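You operate a simulated robot arm through the tools that you are given. There is no shell and no other tool. Be economical: measure what you need, move in short steps, check, and stop when the job is done.

You are at the controls of a simulated two-armed robot. One attempt, no reset.

JOB
Change the oiled board in the green clamp for the dusty one and wipe it.
Fine: the oiled board goes in tray A30; wipe with the green block, put it back; shut the sliding cover over the oil. What is to be rubbed or washed off counts as gone when no trace of it is left.

Only the result counts: the job must be done as asked and must still hold three seconds after the hand-in. Knocking over, shifting, dropping, spilling or breaking anything else fails it. Lids that push on must go on centred and level and be pressed home; caps that screw on are set level and turned clockwise until they are tight.

ROBOT AND FRAMES
Two 7-joint arms with two-finger parallel grippers on one trunk, on a base that drives. Base frame: it is fixed to the floor where the robot stands at the start and does not move with it; the origin is under the middle of the robot, x ahead of it, y to its left, z up; the surface under the hand at the start is at about z = 766. Lengths are in mm, angles in rad, forces in N, time in s.
The left shoulder is at the start at [80, 131, 947], the right one opposite. With the tool pointing down near the work surface each hand reaches from about 400 to 860 mm from the robot's upright axis, wherever it stands, measured 20 degrees to its own side. Places, roughly: banded board (24x6x3 cm) [900, -200, 800]; bare board (24x6x3 cm) [600, -200, 800]; clamp pad [900, 100, 800]; green block (7x6x5 cm) [600, 0, 800]; inside of tray A30 [700, -200, 800]; sliding cover [500, -200, 800]. Payload 1.57 kg a hand.
The TCP of each hand is the grasp point between the finger pads, 30 mm short of the fingertips. In the tool frame z runs along the fingers and y along their closing line. The gripper opens to 110 mm. The fingers are 24 mm wide and 12 mm thick; the gripper's body (48 by 112 mm) begins 78 mm behind the TCP.
Orientation is that of the tool frame in the base frame, as a unit quaternion [w, x, y, z]. With the fingers straight down and closing along the base's y, the tool's x points along the base's -x, its y along +y and its z along -z.

CONTROLS
- The arms move only by the tool send_rows. It takes "left_targets", "right_targets" or both (then of equal length, played together; a hand with none holds still); each is a list of rows, each a list of 6 numbers: the shift along the tool's x, y, z in units of 300 mm (1.0 is 300 mm), then the turn, a rotation vector about the tool's x, y, z in units of 60 degrees (1.0 is 60 degrees). In form: [[dx, dy, dz, rx, ry, rz], ...]. A call has 1 to 8 rows; each row is the pose to reach, as a shift and turn from the pose commanded when the call began, along the tool's axes at that moment. "left_jaw" and "right_jaw" are, for a hand that has rows, the gripper command, from -1 (shut) to 1 (fully open), values between in proportion, set as the call begins (left out, the last holds). A call with a number of a shift or a turn outside -1 to 1 is refused whole. Rows are played at 5 a second. More than 50 mm and 0.15 rad between two rows, or a gripper value outside its range, and nothing of the call is played. A pose out of reach is approached as far as the arm can. The call stops where the force on the tool passes 40 N (or 10 N more than at its start, if that is more) or the arm is blocked; 0.2 s more then pass. The fingers move at their own pace (about 108 mm/s each) and stop on an object; they squeeze with about 34 N. The grip force told is the motor's: it shows also when the fingers shut on nothing. Time passes only in rows, and 0.2 s behind the last, so rows that repeat a pose let the fingers close. It gives the time, the measured TCP pose, the force on the tool (base axes), the opening and the grip force at its end, in the units of the frame above (readings bear some noise), with the torque about the TCP (base axes, N m) and any sound that the robot's microphone picked up, and new pictures: "pictures" is both (left out), scene, wrist or none (wrist: the cameras of the hands that moved).
- Cameras (640 x 400 px; columns grow to the right, rows downward): "scene" is now at [-55.7, -18.4, 1414.6]; the picture's right is [-0.21, -0.98, 0.00], its down [-0.59, 0.13, -0.80] and it looks along [0.78, -0.17, -0.60] (base axes); focal length 283 px, centre (320, 200). "left" rides on the left gripper at [70, -16, -141] in its tool frame; the picture's right is [0.23, 0.97, 0.00], its down [-0.86, 0.20, -0.48] and it looks along [-0.47, 0.11, 0.88] (tool axes); focal length 222 px, centre (320, 200). "right" rides on the right gripper at [70, 16, -141] in its tool frame; the picture's right is [-0.23, 0.97, 0.00], its down [-0.86, -0.20, -0.48] and it looks along [-0.47, -0.11, 0.88] (tool axes); focal length 222 px, centre (320, 200). There is no depth. A picture from a camera that has moved, and an enlarged one, comes with that camera's place and axes in the base frame and with its lens.
- drive_base(legs): drives the robot by 1 to 6 legs, each [ahead, left, turn to the left] in mm, mm and rad, along the robot's own axes; the way and the turn of a leg run together, so that a leg with both is an arc; at most 1500 mm and 3.142 rad a leg. The arms and the cameras ride along, it lands a little off, and it stops where it bumps. It gives what a move gives, and a new picture of the scene camera.
- pan_tilt(pan, tilt): turns the head with the scene camera to pan (to the left, within 1.902 rad either way) and tilt (down, from -0.506 to 1.204), counted from straight ahead of the robot. It gives what a move gives, and a new picture of the scene camera.
- close_up(camera, box): a new picture of the part [left, top, right, bottom] of that camera's present view, enlarged. No time passes.
- job_done(): hands the job in; it is judged then, once.

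Work in short steps. Places have to be worked out from the pictures, the camera data and where the tool is seen: move nearer, look again, correct. Check each grasp and each placing, and mend what went wrong. You have 120 turns and 260 pictures in all, those below and enlarged ones among them. Open the grippers and draw the arms clear of the work before you hand the job in, unless the task says otherwise; then end with one line.

The tools are called after "Call:" by a JSON object that holds its "api" and its "payload". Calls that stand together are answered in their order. send_rows: Moves the arms, as the interface text tells. Its arguments: {"type":"object","properties":{"left_targets":{"type":"array"},"left_jaw":{"type":"number"},"right_targets":{"type":"array"},"right_jaw":{"type":"number"},"pictures":{"type":"string","enum":["both","scene","wrist","none"]}},"required":[]} The other tools are called the same way: drive_base (legs) drives the base; pan_tilt (pan, tilt) turns the head that bears the scene camera; close_up (camera, box) takes an enlarged picture of a part of a camera's view; job_done () hands the job in.

At the start:

```text
t: 0.0
left_eef_pos: [522.3, 143.4, 1102.8]
left_ee_rot: [0.001, 0.0, 1.0, -0.001]
left_force: [0.5, -0.9, 1.2]
left_moment: [0.03, -0.01, 0.0]
left_grip_width: 110.0
left_grasp_force: 0.1
right_eef_pos: [578.1, -389.8, 1035.3]
right_ee_rot: [0.0, 0.0, 1.0, 0.0]
right_force: [-0.8, -0.2, 1.5]
right_moment: [0.01, -0.01, 0.04]
right_grip_width: 109.9
right_grasp_force: 0.1
robot x, y, heading: [-1.9, -3.1, 0.001]
head pan, tilt: [-0.216, 0.649]
```

scene: 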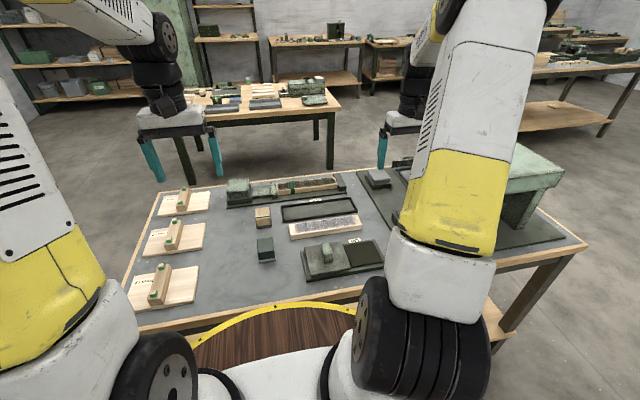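
right: 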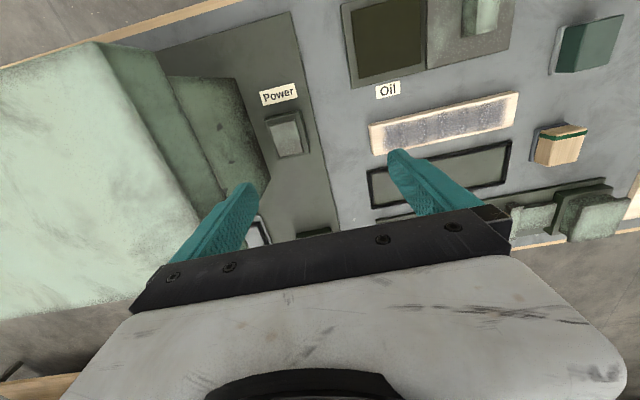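
left: 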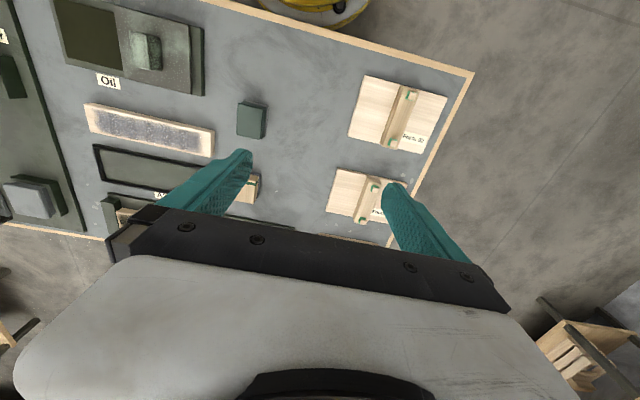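

The scene shows the clamp at the far side with a board, tray, dusty board, the oil station with sliding cover, a green block, and a natural block with a green band. I'll look closer at these.

Call:
{"api": "close_up", "payload": {"camera": "scene", "box": [210, 160, 400, 290]}}

Call:
{"api": "close_up", "payload": {"camera": "left", "box": [40, 0, 460, 260]}}

Call:
{"api": "close_up", "payload": {"camera": "right", "box": [240, 0, 640, 250]}}

```text
3.08 times, centred on (305, 225) of scene
camera zoom: at [-55.7, -18.4, 1414.6], right [-0.21, -0.98, 0.0], down [-0.59, 0.13, -0.8], along [0.78, -0.17, -0.6], focal length 870 px, centre (366, 123)
```

zoom: 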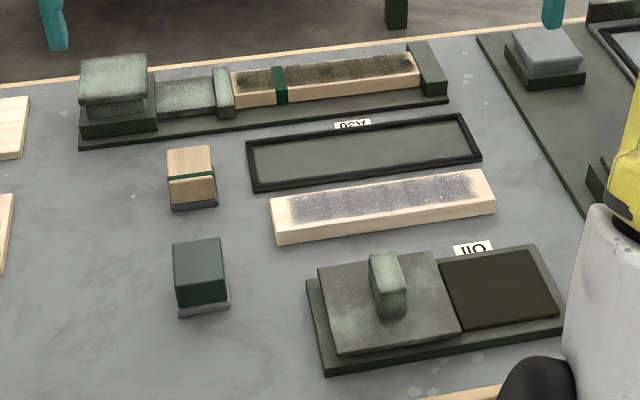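

```text
1.52 times, centred on (250, 130) of left
camera zoom: at [452.4, 128.7, 1245.4], right [-0.23, 0.97, 0.0], down [0.86, 0.2, 0.48], along [0.47, 0.11, -0.88], focal length 338 px, centre (427, 307)
```

zoom: 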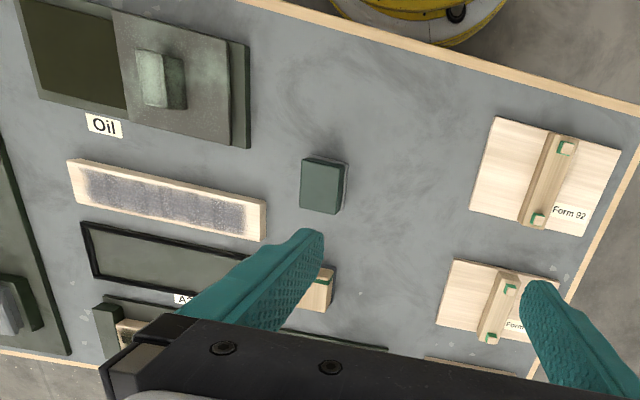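

```text
1.60 times, centred on (440, 125) of right
camera zoom: at [508.5, -373.5, 1177.4], right [0.23, 0.97, 0.0], down [0.86, -0.2, 0.48], along [0.47, -0.11, -0.88], focal length 355 px, centre (128, 320)
```

zoom: 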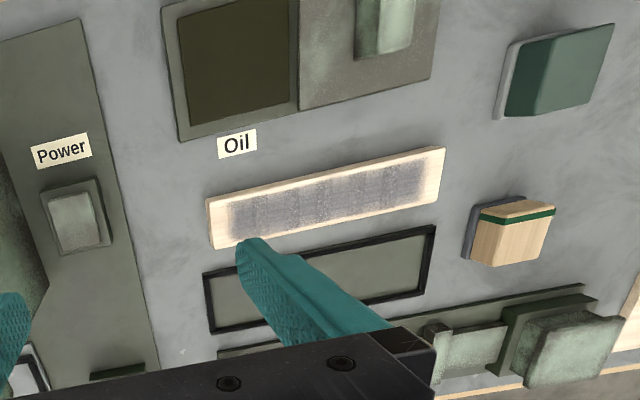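

I want to see the gap between my base and the table, since the clamp lies at the edge of reach. I turn the head down.

Call:
{"api": "pan_tilt", "payload": {"pan": 0.0, "tilt": 1.0}}

```text
t: 0.8
left_eef_pos: [522.0, 145.4, 1103.0]
left_ee_rot: [0.0, 0.0, 1.0, 0.0]
left_force: [0.3, 0.0, 0.9]
left_moment: [-0.01, 0.02, -0.01]
left_grip_width: 109.9
left_grasp_force: 0.1
right_eef_pos: [576.9, -389.7, 1035.5]
right_ee_rot: [0.001, 0.0, 1.0, 0.0]
right_force: [0.2, -0.3, 0.7]
right_moment: [0.02, 0.02, 0.02]
right_grip_width: 110.0
right_grasp_force: 0.0
robot x, y, heading: [0.9, 1.6, -0.0]
head pan, tilt: [0.0, 1.0]
camera scene: at [-70.8, 0.2, 1387.0], right [0.0, -1.0, 0.0], down [-0.84, 0.0, -0.54], along [0.54, 0.0, -0.84], focal length 283 px, centre (320, 200)
```

scene: 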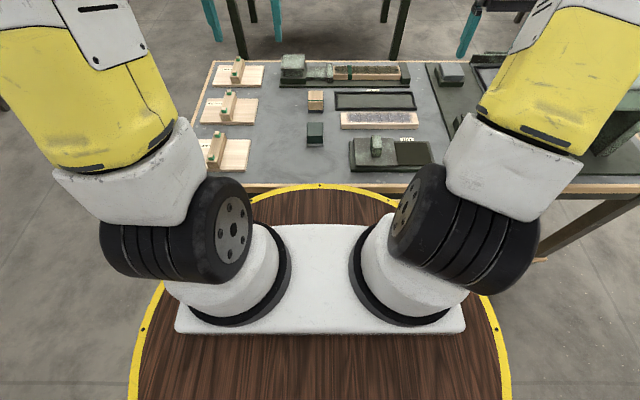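

The base almost touches the table, so I won't drive forward. I'll use strongly enlarged scene views for measuring.

Call:
{"api": "close_up", "payload": {"camera": "scene", "box": [270, 45, 430, 125]}}

Call:
{"api": "close_up", "payload": {"camera": "scene", "box": [296, 85, 456, 185]}}

Call:
{"api": "close_up", "payload": {"camera": "scene", "box": [275, 48, 345, 92]}}

```text
4.00 times, centred on (350, 85) of scene
camera zoom: at [-70.8, 0.2, 1387.0], right [0.0, -1.0, 0.0], down [-0.84, 0.0, -0.54], along [0.54, 0.0, -0.84], focal length 1132 px, centre (200, 660)
```

zoom: 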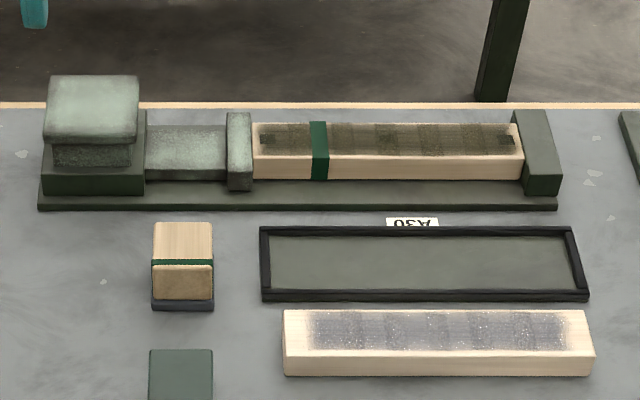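

```text
4.00 times, centred on (376, 135) of scene
camera zoom: at [-70.8, 0.2, 1387.0], right [0.0, -1.0, 0.0], down [-0.84, 0.0, -0.54], along [0.54, 0.0, -0.84], focal length 1132 px, centre (96, 460)
```

zoom: 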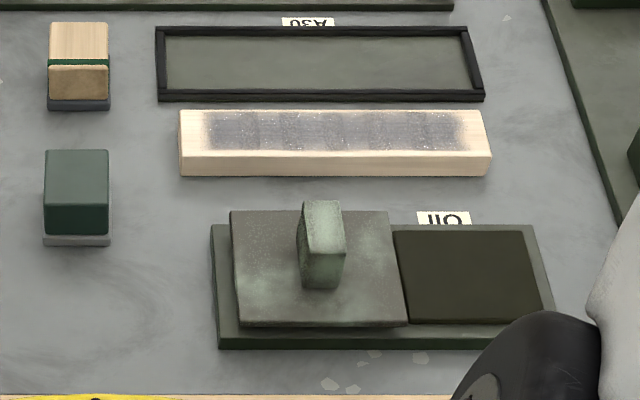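

```text
9.09 times, centred on (310, 70) of scene
camera zoom: at [-70.8, 0.2, 1387.0], right [0.0, -1.0, 0.0], down [-0.84, 0.0, -0.54], along [0.54, 0.0, -0.84], focal length 2572 px, centre (411, 1382)
```

zoom: 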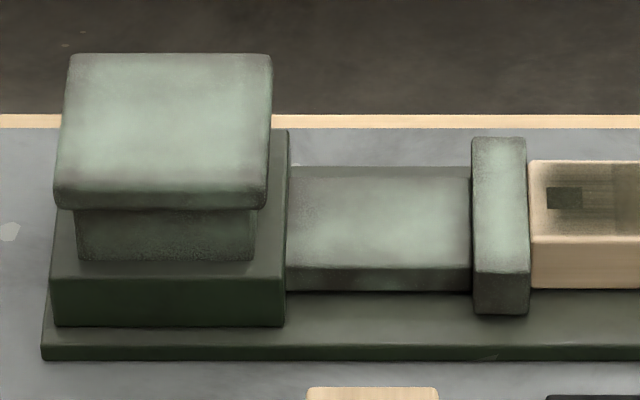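

The clamp board measures about x 856, y -165, which is just outside tool-down reach, so I check how big the gap between the base ring and the table is.

Call:
{"api": "close_up", "payload": {"camera": "scene", "box": [240, 165, 400, 235]}}

Call:
{"api": "pan_tilt", "payload": {"pan": 0.0, "tilt": 0.45}}

```text
4.00 times, centred on (320, 200) of scene
camera zoom: at [-70.8, 0.2, 1387.0], right [0.0, -1.0, 0.0], down [-0.84, 0.0, -0.54], along [0.54, 0.0, -0.84], focal length 1132 px, centre (320, 200)
```

zoom: 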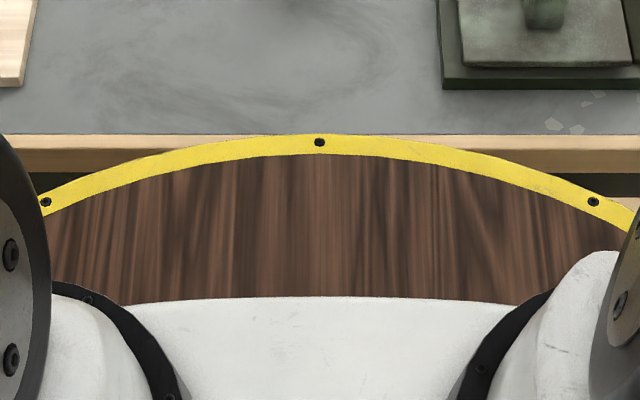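

```text
t: 1.8
left_eef_pos: [522.9, 145.6, 1103.9]
left_ee_rot: [0.0, 0.0, 1.0, 0.0]
left_force: [-0.3, 0.2, 0.4]
left_moment: [0.01, 0.04, 0.01]
left_grip_width: 110.1
left_grasp_force: 0.0
right_eef_pos: [576.6, -388.9, 1034.6]
right_ee_rot: [0.0, -0.001, 1.0, 0.0]
right_force: [0.5, 0.1, 0.0]
right_moment: [-0.01, -0.02, -0.03]
right_grip_width: 109.9
right_grasp_force: 0.1
robot x, y, heading: [-0.0, 0.9, 0.007]
head pan, tilt: [0.0, 0.45]
camera scene: at [-48.6, 0.3, 1432.4], right [0.0, -1.0, 0.0], down [-0.44, 0.0, -0.9], along [0.9, 0.0, -0.44], focal length 283 px, centre (320, 200)
```

scene: 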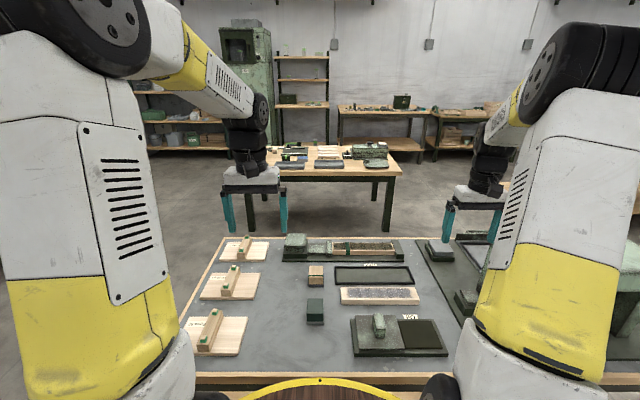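

Triangulating the ring from two views puts it at z ≈ 900 and radius ≈ 280, so there's about 80 mm to the table edge at x ≈ 370. I creep forward 60 mm.

Call:
{"api": "drive_base", "payload": {"legs": [[60, 0, 0]]}}

```text
t: 2.8
left_eef_pos: [583.4, 144.7, 1102.9]
left_ee_rot: [0.001, 0.001, 1.0, -0.001]
left_force: [0.1, -0.1, 0.2]
left_moment: [-0.02, -0.02, -0.02]
left_grip_width: 110.1
left_grasp_force: 0.1
right_eef_pos: [637.3, -390.2, 1035.6]
right_ee_rot: [0.0, 0.001, 1.0, -0.001]
right_force: [-1.4, -0.7, -0.8]
right_moment: [0.04, -0.03, 0.0]
right_grip_width: 109.9
right_grasp_force: 0.0
robot x, y, heading: [58.7, 0.7, 0.004]
head pan, tilt: [0.0, 0.45]
camera scene: at [11.5, 0.3, 1432.5], right [0.0, -1.0, 0.0], down [-0.44, 0.0, -0.9], along [0.9, 0.0, -0.44], focal length 283 px, centre (320, 200)
```

scene: 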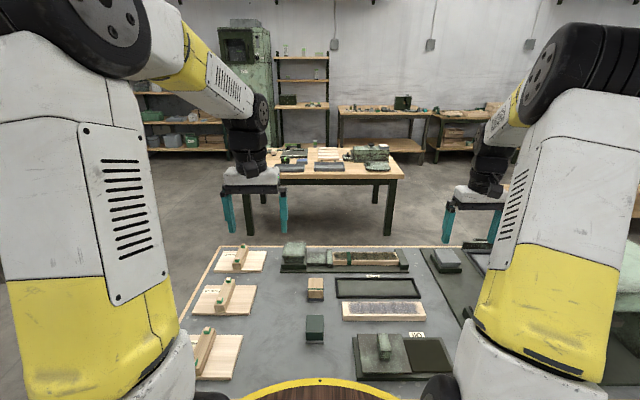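

No bump. Now a measuring view at tilt 0.8, with close-ups.

Call:
{"api": "pan_tilt", "payload": {"pan": -0.15, "tilt": 0.85}}

Call:
{"api": "close_up", "payload": {"camera": "scene", "box": [240, 60, 400, 160]}}

Call:
{"api": "close_up", "payload": {"camera": "scene", "box": [270, 130, 430, 230]}}

```text
t: 3.6
left_eef_pos: [582.7, 145.2, 1103.1]
left_ee_rot: [0.0, 0.0, 1.0, 0.0]
left_force: [0.3, 0.2, 0.1]
left_moment: [-0.02, 0.0, -0.02]
left_grip_width: 110.4
left_grasp_force: 0.0
right_eef_pos: [636.8, -390.1, 1035.6]
right_ee_rot: [0.0, 0.0, 1.0, 0.0]
right_force: [0.1, -0.1, 0.9]
right_moment: [0.01, 0.03, -0.02]
right_grip_width: 110.0
right_grasp_force: 0.2
robot x, y, heading: [59.0, -3.6, 0.002]
head pan, tilt: [-0.15, 0.85]
camera scene: at [-2.9, -11.4, 1398.1], right [-0.15, -0.99, 0.0], down [-0.74, 0.11, -0.66], along [0.65, -0.1, -0.75], focal length 283 px, centre (320, 200)
```

scene: 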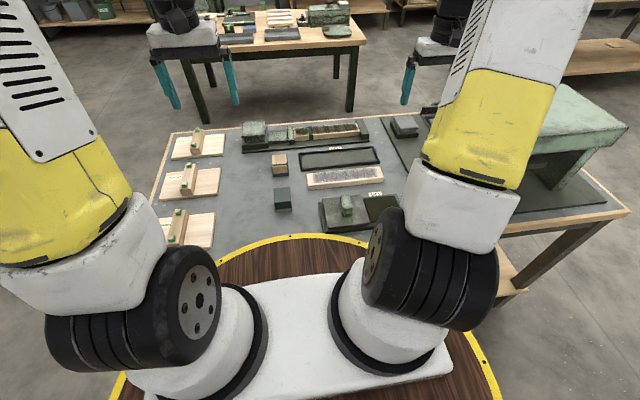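

```text
4.00 times, centred on (320, 110) of scene
camera zoom: at [-2.9, -11.4, 1398.1], right [-0.15, -0.99, 0.0], down [-0.74, 0.11, -0.66], along [0.65, -0.1, -0.75], focal length 1132 px, centre (320, 560)
```

zoom: 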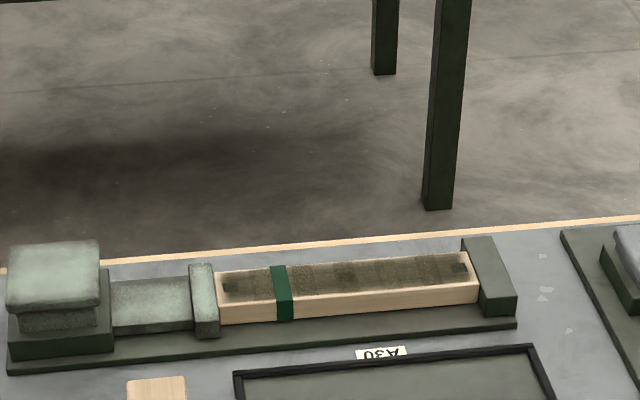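

```text
4.00 times, centred on (350, 180) of scene
camera zoom: at [-2.9, -11.4, 1398.1], right [-0.15, -0.99, 0.0], down [-0.74, 0.11, -0.66], along [0.65, -0.1, -0.75], focal length 1132 px, centre (200, 280)
```

zoom: 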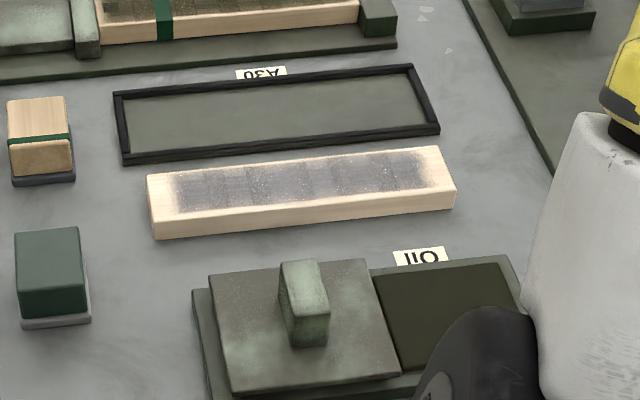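

The cover handle measures about (484, -155), top z ≈ 821. I shut the cover first, so no dust gets into the oil: I move the right hand above the handle.

Call:
{"api": "send_rows", "payload": {"right_targets": [[0.085, 0.13, 0.03, 0, 0, 0], [0.17, 0.26, 0.06, 0, 0, 0], [0.255, 0.39, 0.1, 0, 0, 0], [0.34, 0.52, 0.15, 0, 0, 0], [0.425, 0.65, 0.2, 0, 0, 0], [0.51, 0.783, 0.28, 0, 0, 0], [0.51, 0.783, 0.4, 0, 0, 0]], "pictures": "both"}}

```text
refused: row 6 steps farther than a row can; nothing moved
```

A row was too long; I shorten it and resend.

Call:
{"api": "send_rows", "payload": {"right_targets": [[0.085, 0.13, 0.03, 0, 0, 0], [0.17, 0.26, 0.06, 0, 0, 0], [0.255, 0.39, 0.1, 0, 0, 0], [0.34, 0.52, 0.14, 0, 0, 0], [0.425, 0.65, 0.19, 0, 0, 0], [0.51, 0.783, 0.23, 0, 0, 0], [0.51, 0.783, 0.38, 0, 0, 0]], "pictures": "both"}}

```text
t: 5.2
left_eef_pos: [582.2, 144.2, 1103.1]
left_ee_rot: [-0.001, 0.0, 1.0, 0.0]
left_force: [0.2, -0.2, 0.4]
left_moment: [0.01, -0.02, 0.0]
left_grip_width: 110.1
left_grasp_force: 0.1
right_eef_pos: [484.3, -154.7, 920.7]
right_ee_rot: [0.0, 0.0, 1.0, 0.001]
right_force: [-0.1, -0.7, -0.2]
right_moment: [-0.02, -0.08, -0.03]
right_grip_width: 109.9
right_grasp_force: 0.1
robot x, y, heading: [61.6, -0.4, 0.0]
head pan, tilt: [-0.15, 0.85]
camera scene: at [-3.4, -11.4, 1398.0], right [-0.15, -0.99, 0.0], down [-0.74, 0.11, -0.66], along [0.65, -0.1, -0.75], focal length 283 px, centre (320, 200)
camera right: at [416.0, -137.9, 1063.1], right [0.23, 0.97, 0.0], down [0.85, -0.2, 0.48], along [0.47, -0.11, -0.88], focal length 222 px, centre (320, 200)
```

scene: 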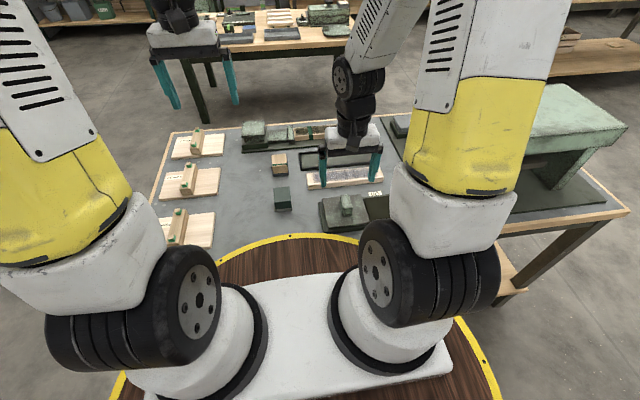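
right: 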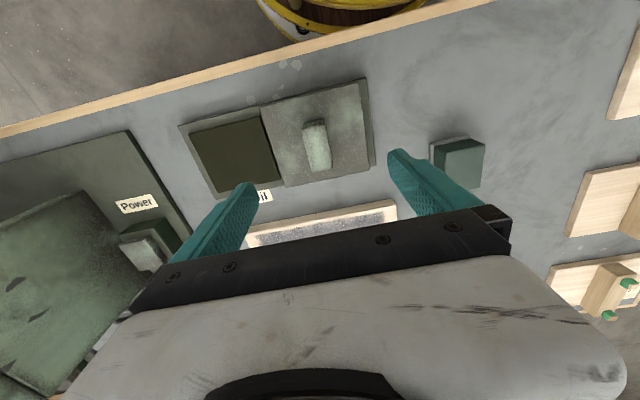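

The wrist camera confirms the handle at about (489, -157). I descend to z ≈ 824 with the jaw partly closed, then close.

Call:
{"api": "send_rows", "payload": {"right_targets": [[-0.01, -0.006, 0.13, 0, 0, 0], [-0.01, -0.006, 0.25, 0, 0, 0], [-0.01, -0.006, 0.322, 0, 0, 0], [-0.01, -0.006, 0.322, 0, 0, 0]], "right_jaw": 0.1, "pictures": "both"}}

Call:
{"api": "close_up", "payload": {"camera": "scene", "box": [300, 130, 420, 230]}}

```text
t: 6.2
left_eef_pos: [583.9, 145.2, 1103.6]
left_ee_rot: [0.0, 0.001, 1.0, 0.0]
left_force: [-0.7, -0.6, 0.5]
left_moment: [-0.03, 0.02, -0.01]
left_grip_width: 110.1
left_grasp_force: 0.1
right_eef_pos: [487.7, -155.1, 825.5]
right_ee_rot: [0.0, -0.001, 1.0, 0.0]
right_force: [-1.5, 0.0, 0.3]
right_moment: [0.02, -0.02, 0.01]
right_grip_width: 60.8
right_grasp_force: 0.2
robot x, y, heading: [60.7, -0.4, -0.003]
head pan, tilt: [-0.15, 0.85]
camera scene: at [-3.0, -11.4, 1398.0], right [-0.15, -0.99, 0.0], down [-0.74, 0.11, -0.66], along [0.65, -0.1, -0.75], focal length 283 px, centre (320, 200)
camera right: at [419.5, -139.5, 966.9], right [0.23, 0.97, 0.0], down [0.85, -0.2, 0.48], along [0.47, -0.11, -0.88], focal length 222 px, centre (320, 200)
```

scene: 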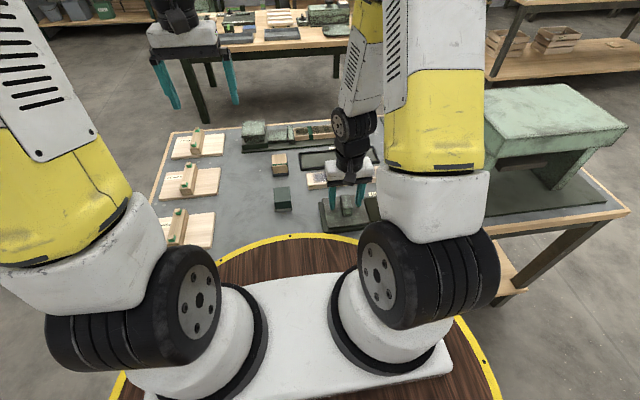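
right: 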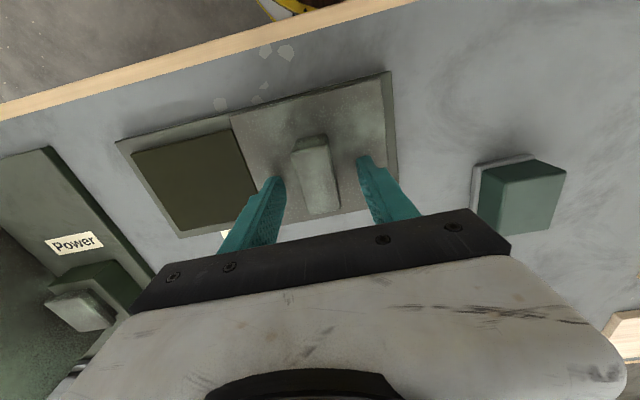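

```text
4.00 times, centred on (360, 180) of scene
camera zoom: at [-3.0, -11.4, 1398.0], right [-0.15, -0.99, 0.0], down [-0.74, 0.11, -0.66], along [0.65, -0.1, -0.75], focal length 1132 px, centre (160, 280)
```

zoom: 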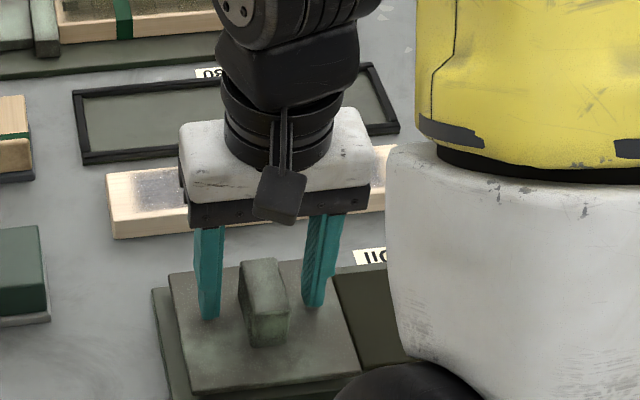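

The fingers straddle the handle. I close the jaw.

Call:
{"api": "send_rows", "payload": {"right_targets": [[0, 0, 0.005, 0, 0, 0], [0, 0, 0.005, 0, 0, 0], [0, 0, 0.005, 0, 0, 0], [0, 0, 0.005, 0, 0, 0]], "right_jaw": -1, "pictures": "wrist"}}

```text
t: 7.2
left_eef_pos: [582.6, 145.3, 1103.2]
left_ee_rot: [0.001, -0.001, 1.0, 0.0]
left_force: [0.5, 0.9, 0.4]
left_moment: [-0.03, 0.0, -0.02]
left_grip_width: 110.6
left_grasp_force: 0.1
right_eef_pos: [487.6, -156.0, 824.5]
right_ee_rot: [0.0, 0.0, 1.0, -0.001]
right_force: [1.7, -0.6, 20.1]
right_moment: [0.04, 0.44, -0.43]
right_grip_width: 26.0
right_grasp_force: 36.9
robot x, y, heading: [59.4, 0.8, -0.003]
head pan, tilt: [-0.15, 0.85]
camera right: at [419.2, -139.5, 965.7], right [0.23, 0.97, 0.0], down [0.85, -0.2, 0.48], along [0.47, -0.11, -0.88], focal length 222 px, centre (320, 200)
```

right: 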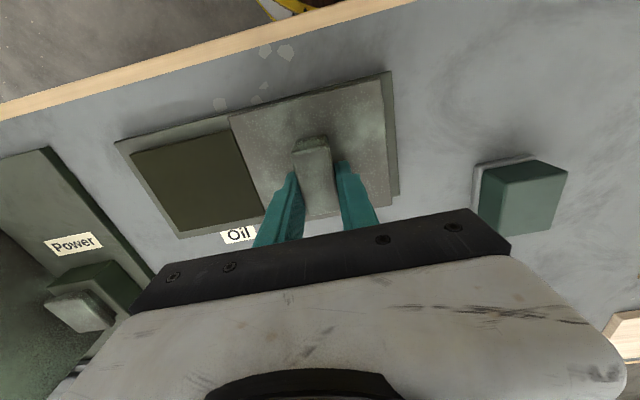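

Gripped (26 mm). I slide the cover along -y in small steps, slightly unloaded.

Call:
{"api": "send_rows", "payload": {"right_targets": [[0, 0, -0.004, 0, 0, 0], [0, -0.05, -0.004, 0, 0, 0], [0, -0.1, -0.004, 0, 0, 0], [0, -0.15, -0.004, 0, 0, 0], [0, -0.2, -0.004, 0, 0, 0], [0, -0.25, -0.004, 0, 0, 0]], "pictures": "wrist"}}

```text
t: 8.6
left_eef_pos: [584.0, 143.6, 1103.4]
left_ee_rot: [-0.001, 0.0, 1.0, 0.0]
left_force: [-0.5, -0.5, 0.1]
left_moment: [-0.01, 0.0, 0.02]
left_grip_width: 110.0
left_grasp_force: 0.1
right_eef_pos: [487.7, -232.2, 824.2]
right_ee_rot: [-0.002, 0.0, 1.0, 0.001]
right_force: [4.7, -1.9, -29.2]
right_moment: [-0.06, 0.05, -0.34]
right_grip_width: 25.7
right_grasp_force: 36.8
robot x, y, heading: [60.8, 0.5, 0.004]
head pan, tilt: [-0.15, 0.85]
camera right: at [419.4, -216.4, 966.2], right [0.23, 0.97, 0.0], down [0.86, -0.2, 0.48], along [0.46, -0.11, -0.88], focal length 222 px, centre (320, 200)
```

right: 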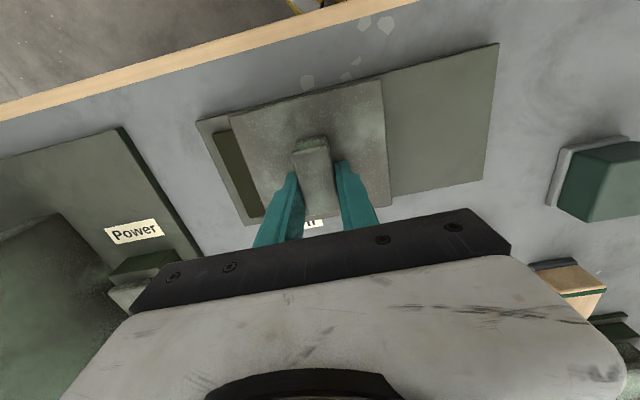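

About 20 mm remains open. I ease the upward pull and go on until it stops.

Call:
{"api": "send_rows", "payload": {"right_targets": [[0, -0.01, 0.004, 0, 0, 0], [0, -0.03, 0.004, 0, 0, 0], [0, -0.05, 0.004, 0, 0, 0], [0, -0.065, 0.004, 0, 0, 0], [0, -0.08, 0.004, 0, 0, 0]], "pictures": "wrist"}}

```text
t: 9.8
left_eef_pos: [582.4, 145.3, 1104.4]
left_ee_rot: [0.001, 0.0, 1.0, 0.001]
left_force: [-0.3, -0.4, -0.5]
left_moment: [0.01, 0.01, -0.01]
left_grip_width: 110.1
left_grasp_force: 0.1
right_eef_pos: [487.7, -257.1, 823.7]
right_ee_rot: [0.002, 0.0, 1.0, 0.0]
right_force: [0.0, 0.8, 33.0]
right_moment: [0.27, -0.08, -0.55]
right_grip_width: 25.8
right_grasp_force: 36.8
robot x, y, heading: [58.2, -0.6, -0.001]
head pan, tilt: [-0.15, 0.85]
camera right: at [418.7, -239.3, 965.8], right [0.23, 0.97, 0.0], down [0.85, -0.2, 0.48], along [0.47, -0.11, -0.88], focal length 222 px, centre (320, 200)
```

right: 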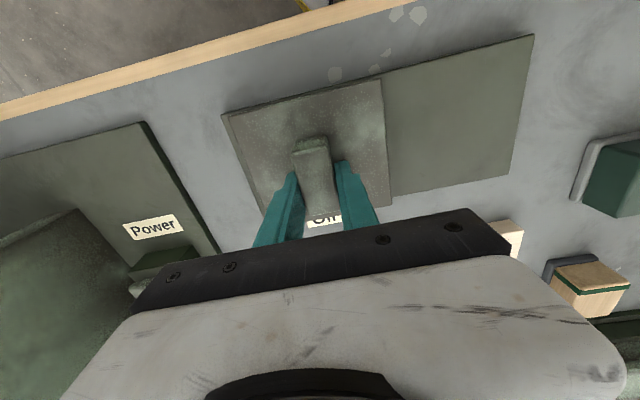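

The pool seems covered. I nudge further to feel the end stop.

Call:
{"api": "send_rows", "payload": {"right_targets": [[0, -0.01, -0.002, 0, 0, 0], [0, -0.02, -0.002, 0, 0, 0], [0, -0.03, -0.002, 0, 0, 0]], "pictures": "none"}}

Call:
{"api": "close_up", "payload": {"camera": "right", "box": [190, 50, 550, 240]}}

```text
t: 10.6
left_eef_pos: [582.3, 145.5, 1103.2]
left_ee_rot: [0.0, 0.0, 1.0, -0.001]
left_force: [0.3, 0.1, 0.1]
left_moment: [0.01, 0.01, 0.05]
left_grip_width: 110.2
left_grasp_force: 0.0
right_eef_pos: [487.6, -265.1, 824.2]
right_ee_rot: [0.001, 0.0, 1.0, -0.001]
right_force: [4.1, 1.3, 13.0]
right_moment: [-0.13, -1.15, -0.55]
right_grip_width: 26.3
right_grasp_force: 37.3
robot x, y, heading: [60.0, 1.8, 0.0]
head pan, tilt: [-0.15, 0.85]
```

```text
1.78 times, centred on (370, 145) of right
camera zoom: at [418.9, -248.5, 965.8], right [0.23, 0.97, 0.0], down [0.85, -0.2, 0.48], along [0.47, -0.11, -0.88], focal length 395 px, centre (231, 298)
```

zoom: 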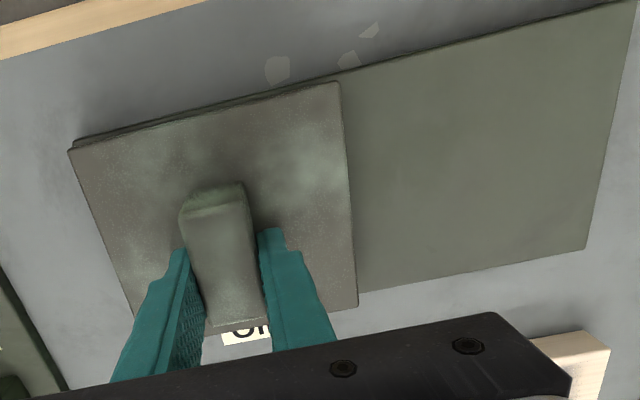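

The cover is centred over the pool by my estimate. I nudge a few mm further to find the stop.

Call:
{"api": "send_rows", "payload": {"right_targets": [[0, -0.008, 0.0, 0, 0, 0], [0, -0.016, 0.0, 0, 0, 0], [0, -0.024, 0.0, 0, 0, 0]], "pictures": "none"}}

```text
t: 11.5
left_eef_pos: [582.7, 145.6, 1104.4]
left_ee_rot: [0.001, -0.001, 1.0, 0.0]
left_force: [-0.2, -0.1, 0.3]
left_moment: [0.02, 0.0, 0.0]
left_grip_width: 110.1
left_grasp_force: 0.1
right_eef_pos: [487.8, -266.6, 824.3]
right_ee_rot: [-0.001, -0.003, 1.0, 0.002]
right_force: [-1.0, 5.7, 4.5]
right_moment: [-0.68, 0.15, -0.97]
right_grip_width: 25.9
right_grasp_force: 37.8
robot x, y, heading: [62.7, 0.8, 0.006]
head pan, tilt: [-0.15, 0.85]
stopped in row 3 (right hand): the force on the tool passed its limit at 42 N (the readings are from after the stop); the commanded pose is now the measured one
```

The stop is reached and the cover is shut. I release and rise.

Call:
{"api": "send_rows", "payload": {"right_targets": [[0, 0, -0.003, 0, 0, 0], [0, 0, -0.003, 0, 0, 0], [0, 0, -0.1, 0, 0, 0], [0, 0, -0.25, 0, 0, 0], [0, 0, -0.4, 0, 0, 0], [0, 0, -0.55, 0, 0, 0]], "right_jaw": 0.1, "pictures": "wrist"}}

```text
t: 12.9
left_eef_pos: [583.0, 146.7, 1103.6]
left_ee_rot: [-0.001, -0.001, 1.0, 0.0]
left_force: [0.6, 0.2, 0.6]
left_moment: [0.02, 0.05, 0.04]
left_grip_width: 109.9
left_grasp_force: 0.0
right_eef_pos: [486.7, -266.1, 988.9]
right_ee_rot: [-0.001, -0.003, 1.0, 0.003]
right_force: [-0.2, -0.6, 0.5]
right_moment: [0.02, 0.01, 0.01]
right_grip_width: 60.5
right_grasp_force: 0.1
robot x, y, heading: [63.3, 2.4, 0.004]
head pan, tilt: [-0.15, 0.85]
camera right: at [418.5, -251.8, 1130.2], right [0.22, 0.98, 0.0], down [0.86, -0.2, 0.48], along [0.46, -0.1, -0.88], focal length 222 px, centre (320, 200)
```

right: 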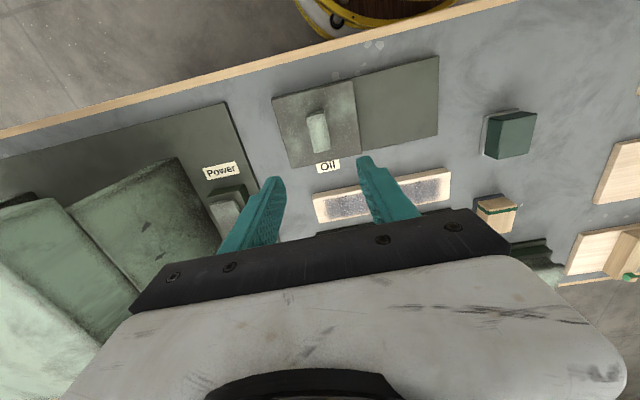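

Now I turn the right hand 90° about its axis (so the fingers close along x) while moving forward.

Call:
{"api": "send_rows", "payload": {"right_targets": [[-0.08, 0.02, 0, 0, 0, 0.125], [-0.16, 0.05, 0, 0, 0, 0.25], [-0.24, 0.08, 0, 0, 0, 0.375], [-0.32, 0.11, 0, 0, 0, 0.5], [-0.4, 0.14, 0, 0, 0, 0.625], [-0.5, 0.16, 0, 0, 0, 0.75], [-0.6, 0.18, 0, 0, 0, 0.875], [-0.7, 0.2, 0, 0, 0, 1.0]], "pictures": "none"}}

```text
t: 14.7
left_eef_pos: [583.3, 146.1, 1104.4]
left_ee_rot: [0.001, -0.001, 1.0, 0.0]
left_force: [-0.7, 1.3, -0.4]
left_moment: [-0.02, -0.01, -0.01]
left_grip_width: 110.0
left_grasp_force: 0.1
right_eef_pos: [698.1, -206.8, 987.4]
right_ee_rot: [-0.002, 0.499, 0.867, 0.001]
right_force: [0.2, -1.0, -0.4]
right_moment: [0.01, -0.01, -0.01]
right_grip_width: 60.6
right_grasp_force: 0.0
robot x, y, heading: [59.6, 2.5, -0.001]
head pan, tilt: [-0.15, 0.85]
```

Call:
{"api": "send_rows", "payload": {"right_targets": [[0, 0, 0, 0, 0, 0.125], [0, 0, 0, 0, 0, 0.25], [0, 0, 0, 0, 0, 0.375], [0, 0, 0, 0, 0, 0.5], [0, 0, 0, 0, 0, 0.5]], "right_jaw": 0.7, "pictures": "both"}}

```text
t: 15.9
left_eef_pos: [582.2, 145.7, 1103.7]
left_ee_rot: [0.0, -0.001, 1.0, 0.0]
left_force: [-0.7, 0.0, 0.8]
left_moment: [0.03, 0.02, 0.02]
left_grip_width: 110.1
left_grasp_force: 0.0
right_eef_pos: [696.8, -207.5, 989.5]
right_ee_rot: [-0.003, 0.706, 0.708, 0.002]
right_force: [0.1, -0.3, -0.1]
right_moment: [-0.04, 0.03, 0.01]
right_grip_width: 93.5
right_grasp_force: 0.1
robot x, y, heading: [58.7, 1.0, 0.004]
head pan, tilt: [-0.15, 0.85]
camera scene: at [-2.9, -11.0, 1398.0], right [-0.15, -0.99, 0.0], down [-0.74, 0.11, -0.66], along [0.65, -0.1, -0.75], focal length 283 px, centre (320, 200)
camera right: at [714.8, -137.0, 1130.5], right [0.97, -0.22, 0.0], down [-0.19, -0.86, 0.47], along [-0.11, -0.46, -0.88], focal length 222 px, centre (320, 200)
```

scene: 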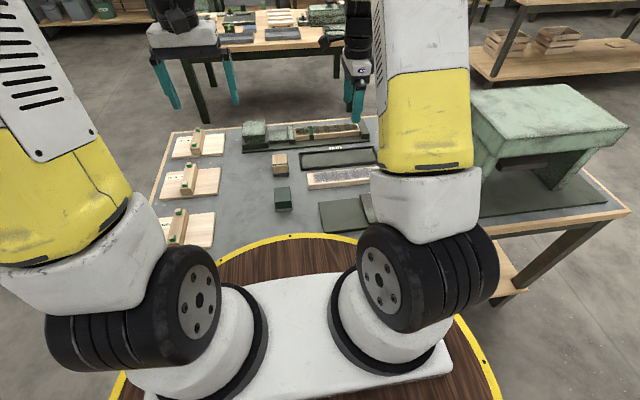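
right: 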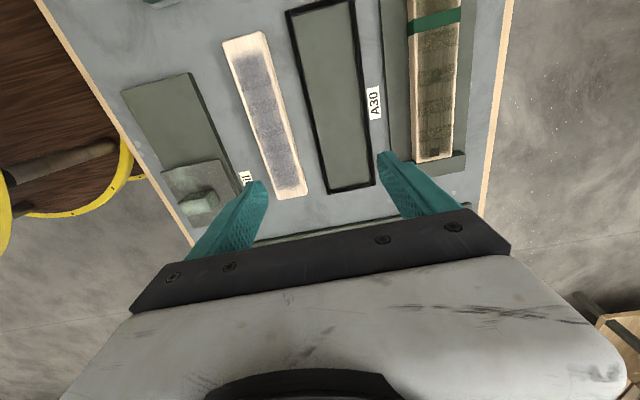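

I take close-ups from the right wrist camera to refine the clamp board and tray positions.

Call:
{"api": "close_up", "payload": {"camera": "right", "box": [210, 0, 530, 200]}}

```text
2.00 times, centred on (370, 100) of right
camera zoom: at [714.8, -137.0, 1130.5], right [0.97, -0.22, 0.0], down [-0.19, -0.86, 0.47], along [-0.11, -0.46, -0.88], focal length 444 px, centre (220, 400)
```

zoom: 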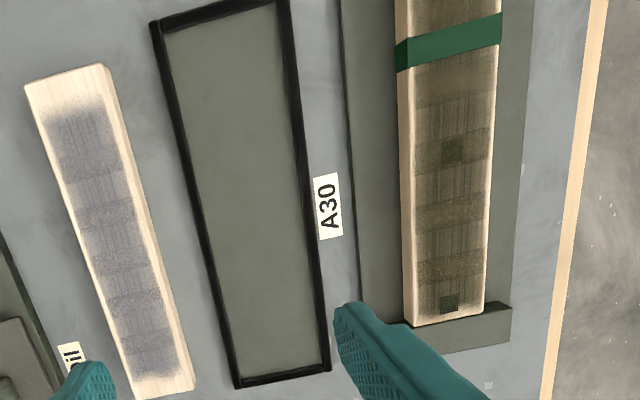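

Wrist view puts the clamp board at x ≈ 835–889, right end y ≈ -283, and tray inside x ≈ 697–765. I move the right hand above the clamp board's middle.

Call:
{"api": "send_rows", "payload": {"right_targets": [[0.03, 0.11, 0.04, 0, 0, 0], [0.06, 0.22, 0.08, 0, 0, 0], [0.09, 0.33, 0.12, 0, 0, 0], [0.12, 0.44, 0.17, 0, 0, 0], [0.14, 0.545, 0.22, 0, 0, 0], [0.14, 0.545, 0.26, 0, 0, 0]], "right_jaw": 1, "pictures": "both"}}

Call:
{"api": "close_up", "payload": {"camera": "scene", "box": [240, 60, 400, 160]}}

```text
t: 17.3
left_eef_pos: [581.7, 145.8, 1103.2]
left_ee_rot: [0.0, -0.002, 1.0, 0.0]
left_force: [-0.4, -0.4, 0.6]
left_moment: [-0.01, 0.02, 0.0]
left_grip_width: 110.0
left_grasp_force: 0.1
right_eef_pos: [859.7, -162.5, 910.0]
right_ee_rot: [-0.003, 0.705, 0.709, 0.002]
right_force: [0.0, -0.6, -0.3]
right_moment: [-0.01, 0.0, 0.0]
right_grip_width: 109.9
right_grasp_force: 0.1
robot x, y, heading: [62.2, -3.3, 0.001]
head pan, tilt: [-0.15, 0.85]
camera scene: at [-2.9, -11.0, 1398.0], right [-0.15, -0.99, 0.0], down [-0.74, 0.11, -0.66], along [0.65, -0.1, -0.75], focal length 283 px, centre (320, 200)
camera right: at [877.5, -93.5, 1052.1], right [0.98, -0.22, 0.0], down [-0.19, -0.86, 0.47], along [-0.11, -0.46, -0.88], focal length 222 px, centre (320, 200)
```

scene: 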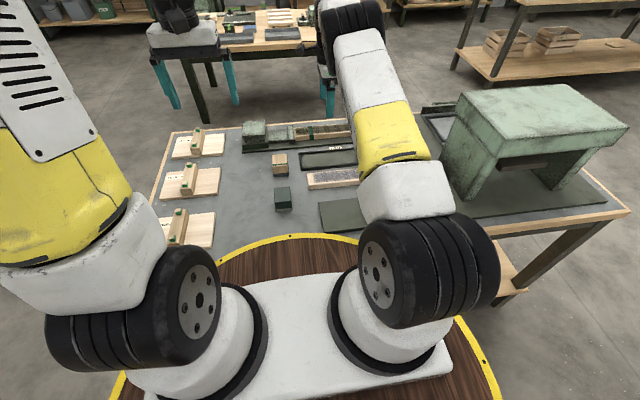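
right: 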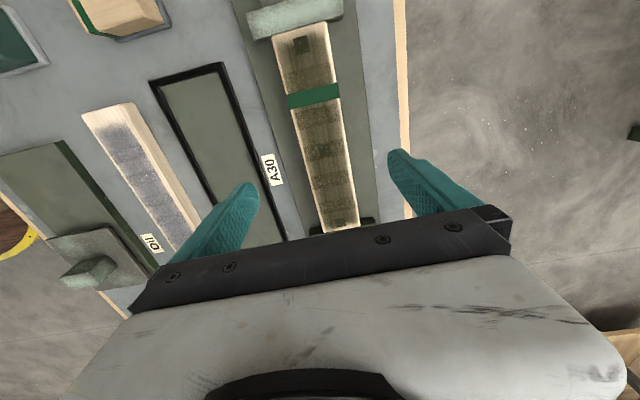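

```text
4.00 times, centred on (320, 110) of scene
camera zoom: at [-2.9, -11.0, 1398.0], right [-0.15, -0.99, 0.0], down [-0.74, 0.11, -0.66], along [0.65, -0.1, -0.75], focal length 1132 px, centre (320, 560)
```

zoom: 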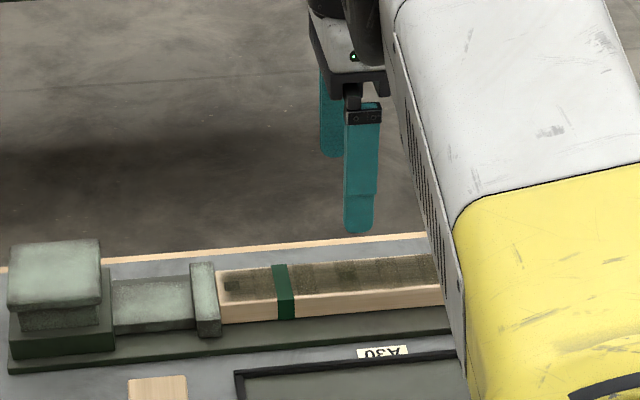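

The wrist view shows the board axis at x ≈ 862. I descend over it to TCP z ≈ 815 with open fingers.

Call:
{"api": "send_rows", "payload": {"right_targets": [[-0.008, 0.008, 0.15, 0, 0, 0], [-0.008, 0.008, 0.25, 0, 0, 0], [-0.008, 0.008, 0.317, 0, 0, 0]], "pictures": "wrist"}}

Call:
{"api": "close_up", "payload": {"camera": "scene", "box": [290, 100, 370, 150]}}

```text
t: 18.1
left_eef_pos: [582.0, 145.8, 1103.9]
left_ee_rot: [0.0, -0.001, 1.0, 0.0]
left_force: [0.5, 0.2, -0.4]
left_moment: [0.01, -0.02, -0.01]
left_grip_width: 110.0
left_grasp_force: 0.1
right_eef_pos: [862.6, -164.8, 813.7]
right_ee_rot: [-0.002, 0.705, 0.709, 0.001]
right_force: [0.1, 0.5, 0.9]
right_moment: [-0.02, -0.03, 0.0]
right_grip_width: 109.6
right_grasp_force: 0.1
robot x, y, heading: [57.1, -1.3, -0.0]
head pan, tilt: [-0.15, 0.85]
camera right: at [879.6, -95.6, 956.4], right [0.98, -0.22, 0.0], down [-0.19, -0.86, 0.47], along [-0.11, -0.46, -0.88], focal length 222 px, centre (320, 200)
```

right: 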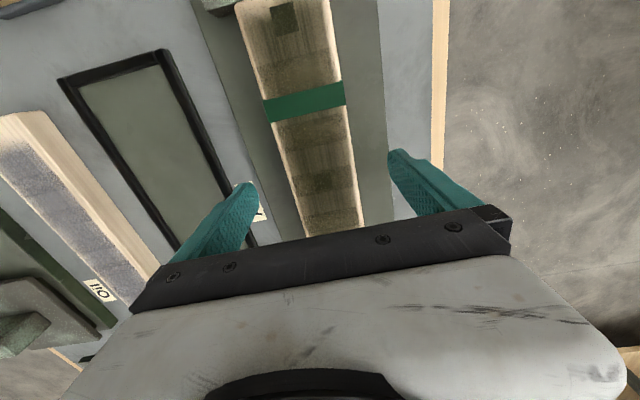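

```text
8.00 times, centred on (330, 125) of scene
camera zoom: at [-2.9, -11.0, 1398.0], right [-0.15, -0.99, 0.0], down [-0.74, 0.11, -0.66], along [0.65, -0.1, -0.75], focal length 2263 px, centre (240, 800)
```

zoom: 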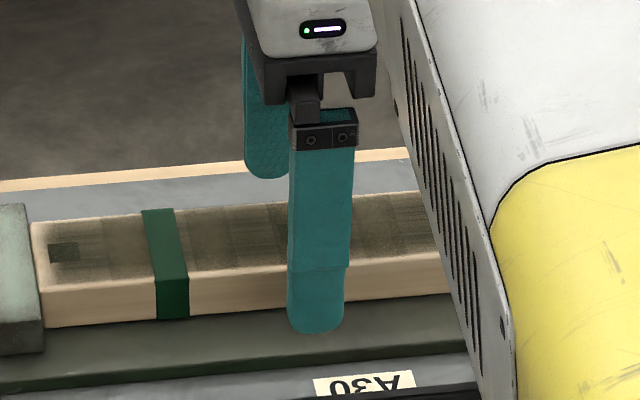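

Comparing the finger with the board edge, the board top is at z ≈ 785 (table about 757). I descend another 9 mm and close.

Call:
{"api": "send_rows", "payload": {"right_targets": [[0, 0, 0.03, 0, 0, 0], [0, 0, 0.03, 0, 0, 0]], "pictures": "none"}}

Call:
{"api": "send_rows", "payload": {"right_targets": [[0, 0, 0, 0, 0, 0], [0, 0, 0, 0, 0, 0], [0, 0, 0, 0, 0, 0], [0, 0, 0, 0, 0, 0]], "right_jaw": -1, "pictures": "wrist"}}

Call:
{"api": "close_up", "payload": {"camera": "scene", "box": [290, 100, 370, 150]}}

```text
t: 18.7
left_eef_pos: [582.9, 146.8, 1103.3]
left_ee_rot: [0.0, -0.001, 1.0, -0.001]
left_force: [-0.1, -0.5, 0.2]
left_moment: [0.01, 0.0, -0.02]
left_grip_width: 110.1
left_grasp_force: 0.1
right_eef_pos: [862.4, -165.9, 805.6]
right_ee_rot: [-0.002, 0.704, 0.71, 0.001]
right_force: [-0.2, -0.6, 0.1]
right_moment: [-0.02, -0.04, 0.02]
right_grip_width: 110.2
right_grasp_force: 0.0
robot x, y, heading: [62.5, 2.2, 0.004]
head pan, tilt: [-0.15, 0.85]
```

```text
t: 19.7
left_eef_pos: [582.8, 146.6, 1102.6]
left_ee_rot: [0.0, -0.002, 1.0, 0.0]
left_force: [0.2, -0.6, 0.8]
left_moment: [-0.02, -0.04, 0.01]
left_grip_width: 110.2
left_grasp_force: 0.0
right_eef_pos: [863.1, -165.0, 806.1]
right_ee_rot: [-0.002, 0.705, 0.71, 0.002]
right_force: [3.2, 0.7, -0.1]
right_moment: [0.01, -0.11, -0.32]
right_grip_width: 54.3
right_grasp_force: 33.6
robot x, y, heading: [59.7, 2.5, 0.002]
head pan, tilt: [-0.15, 0.85]
camera right: at [880.3, -95.6, 947.9], right [0.98, -0.22, 0.0], down [-0.19, -0.86, 0.47], along [-0.11, -0.46, -0.88], focal length 222 px, centre (320, 200)
```

right: 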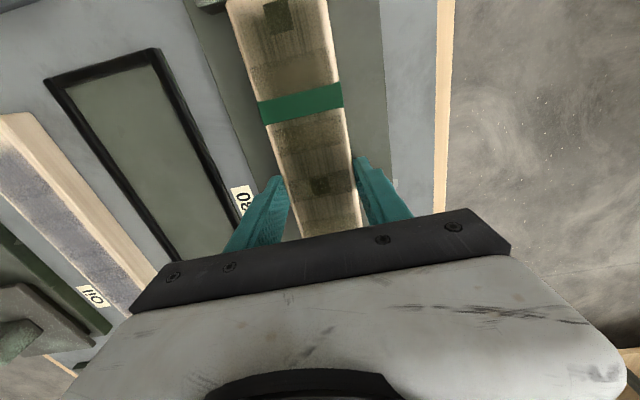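

```text
8.00 times, centred on (330, 125) of scene
camera zoom: at [-2.7, -11.0, 1398.1], right [-0.15, -0.99, 0.0], down [-0.74, 0.11, -0.66], along [0.65, -0.1, -0.75], focal length 2263 px, centre (240, 800)
```

zoom: 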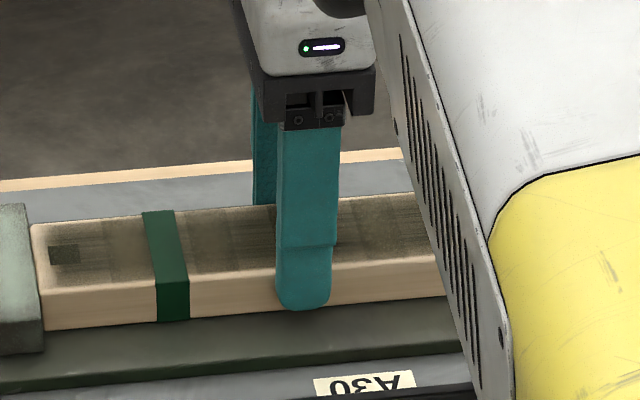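

The board is gripped (54 mm). Now the left hand: fingers shut, to above the clamp pad, which I estimate at (865, 94, top z ≈ 815).

Call:
{"api": "send_rows", "payload": {"left_targets": [[-0.115, -0.021, 0.08, 0, 0, 0], [-0.23, -0.042, 0.16, 0, 0, 0], [-0.345, -0.064, 0.24, 0, 0, 0], [-0.46, -0.085, 0.32, 0, 0, 0], [-0.575, -0.106, 0.4, 0, 0, 0], [-0.69, -0.127, 0.48, 0, 0, 0], [-0.805, -0.149, 0.56, 0, 0, 0], [-0.92, -0.17, 0.64, 0, 0, 0]], "left_jaw": -1, "pictures": "both"}}

Call:
{"api": "close_up", "payload": {"camera": "scene", "box": [210, 60, 370, 160]}}

```text
t: 21.5
left_eef_pos: [858.5, 96.1, 911.9]
left_ee_rot: [0.0, -0.001, 1.0, -0.001]
left_force: [-0.8, -1.1, 0.3]
left_moment: [-0.04, -0.01, 0.01]
left_grip_width: 0.1
left_grasp_force: 21.4
right_eef_pos: [863.1, -164.9, 806.0]
right_ee_rot: [-0.001, 0.704, 0.71, 0.001]
right_force: [1.0, 2.4, -0.5]
right_moment: [-0.25, -0.03, -0.43]
right_grip_width: 54.1
right_grasp_force: 34.1
robot x, y, heading: [59.5, 5.6, 0.002]
head pan, tilt: [-0.15, 0.85]
camera scene: at [-3.0, -11.0, 1398.0], right [-0.15, -0.99, 0.0], down [-0.74, 0.11, -0.66], along [0.65, -0.1, -0.75], focal length 283 px, centre (320, 200)
camera left: at [788.2, 78.7, 1053.6], right [-0.23, 0.97, 0.0], down [0.85, 0.2, 0.48], along [0.47, 0.11, -0.88], focal length 222 px, centre (320, 200)
```

scene: 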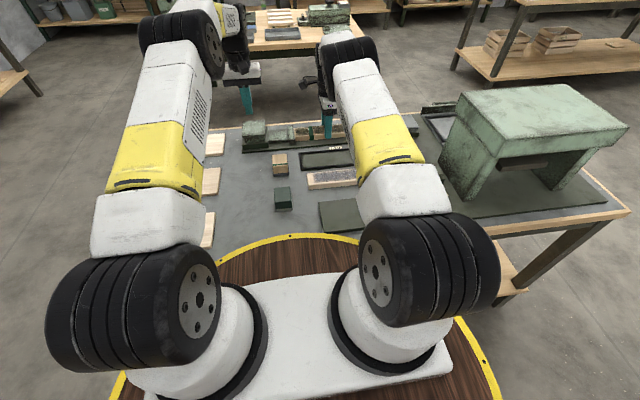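
left: 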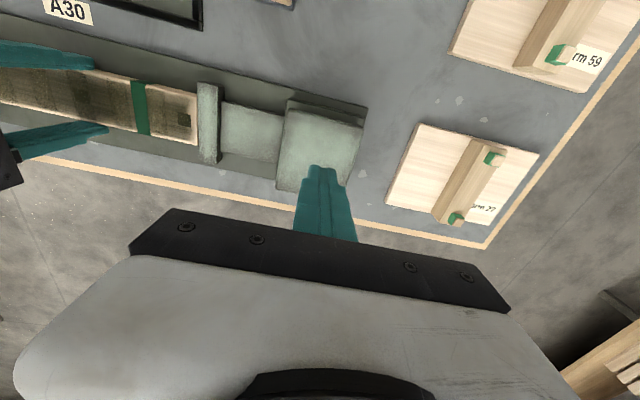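

```text
4.00 times, centred on (290, 110) of scene
camera zoom: at [-3.0, -11.0, 1398.0], right [-0.15, -0.99, 0.0], down [-0.74, 0.11, -0.66], along [0.65, -0.1, -0.75], focal length 1132 px, centre (440, 560)
```

zoom: 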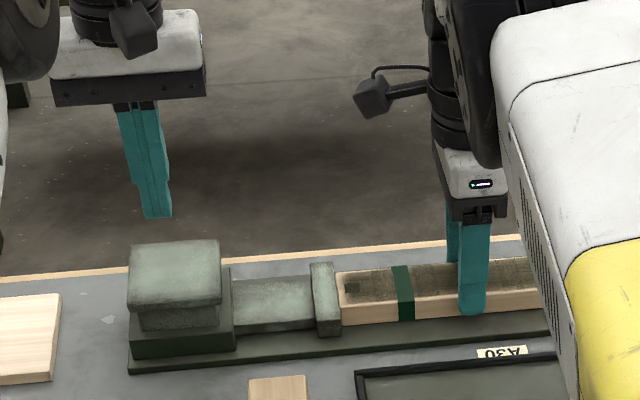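

The left hand is directly above the pad centre. I descend in slow steps to touch and press.

Call:
{"api": "send_rows", "payload": {"left_targets": [[0, 0, 0.1, 0, 0, 0], [0, 0, 0.19, 0, 0, 0], [0, 0, 0.21, 0, 0, 0], [0, 0, 0.23, 0, 0, 0], [0, 0, 0.25, 0, 0, 0], [0, 0, 0.265, 0, 0, 0]], "pictures": "none"}}

Call:
{"api": "close_up", "payload": {"camera": "scene", "box": [230, 90, 350, 165]}}

```text
t: 22.9
left_eef_pos: [858.2, 94.1, 834.9]
left_ee_rot: [0.001, 0.0, 1.0, -0.001]
left_force: [-12.9, -4.1, 27.5]
left_moment: [-0.12, 0.5, -0.02]
left_grip_width: 0.0
left_grasp_force: 21.1
right_eef_pos: [862.6, -165.6, 806.9]
right_ee_rot: [-0.002, 0.705, 0.71, 0.002]
right_force: [0.5, 3.0, -0.8]
right_moment: [0.13, -0.02, 0.06]
right_grip_width: 54.4
right_grasp_force: 34.4
robot x, y, heading: [61.3, -1.8, -0.001]
head pan, tilt: [-0.15, 0.85]
```

```text
5.33 times, centred on (290, 128) of scene
camera zoom: at [-4.2, -11.2, 1398.0], right [-0.15, -0.99, 0.0], down [-0.74, 0.11, -0.66], along [0.65, -0.1, -0.75], focal length 1509 px, centre (480, 587)
```

zoom: 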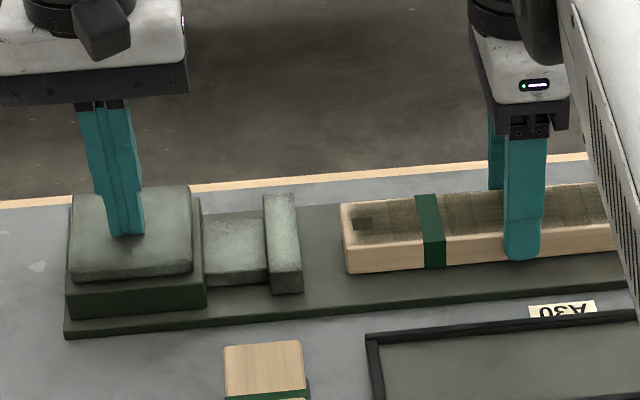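

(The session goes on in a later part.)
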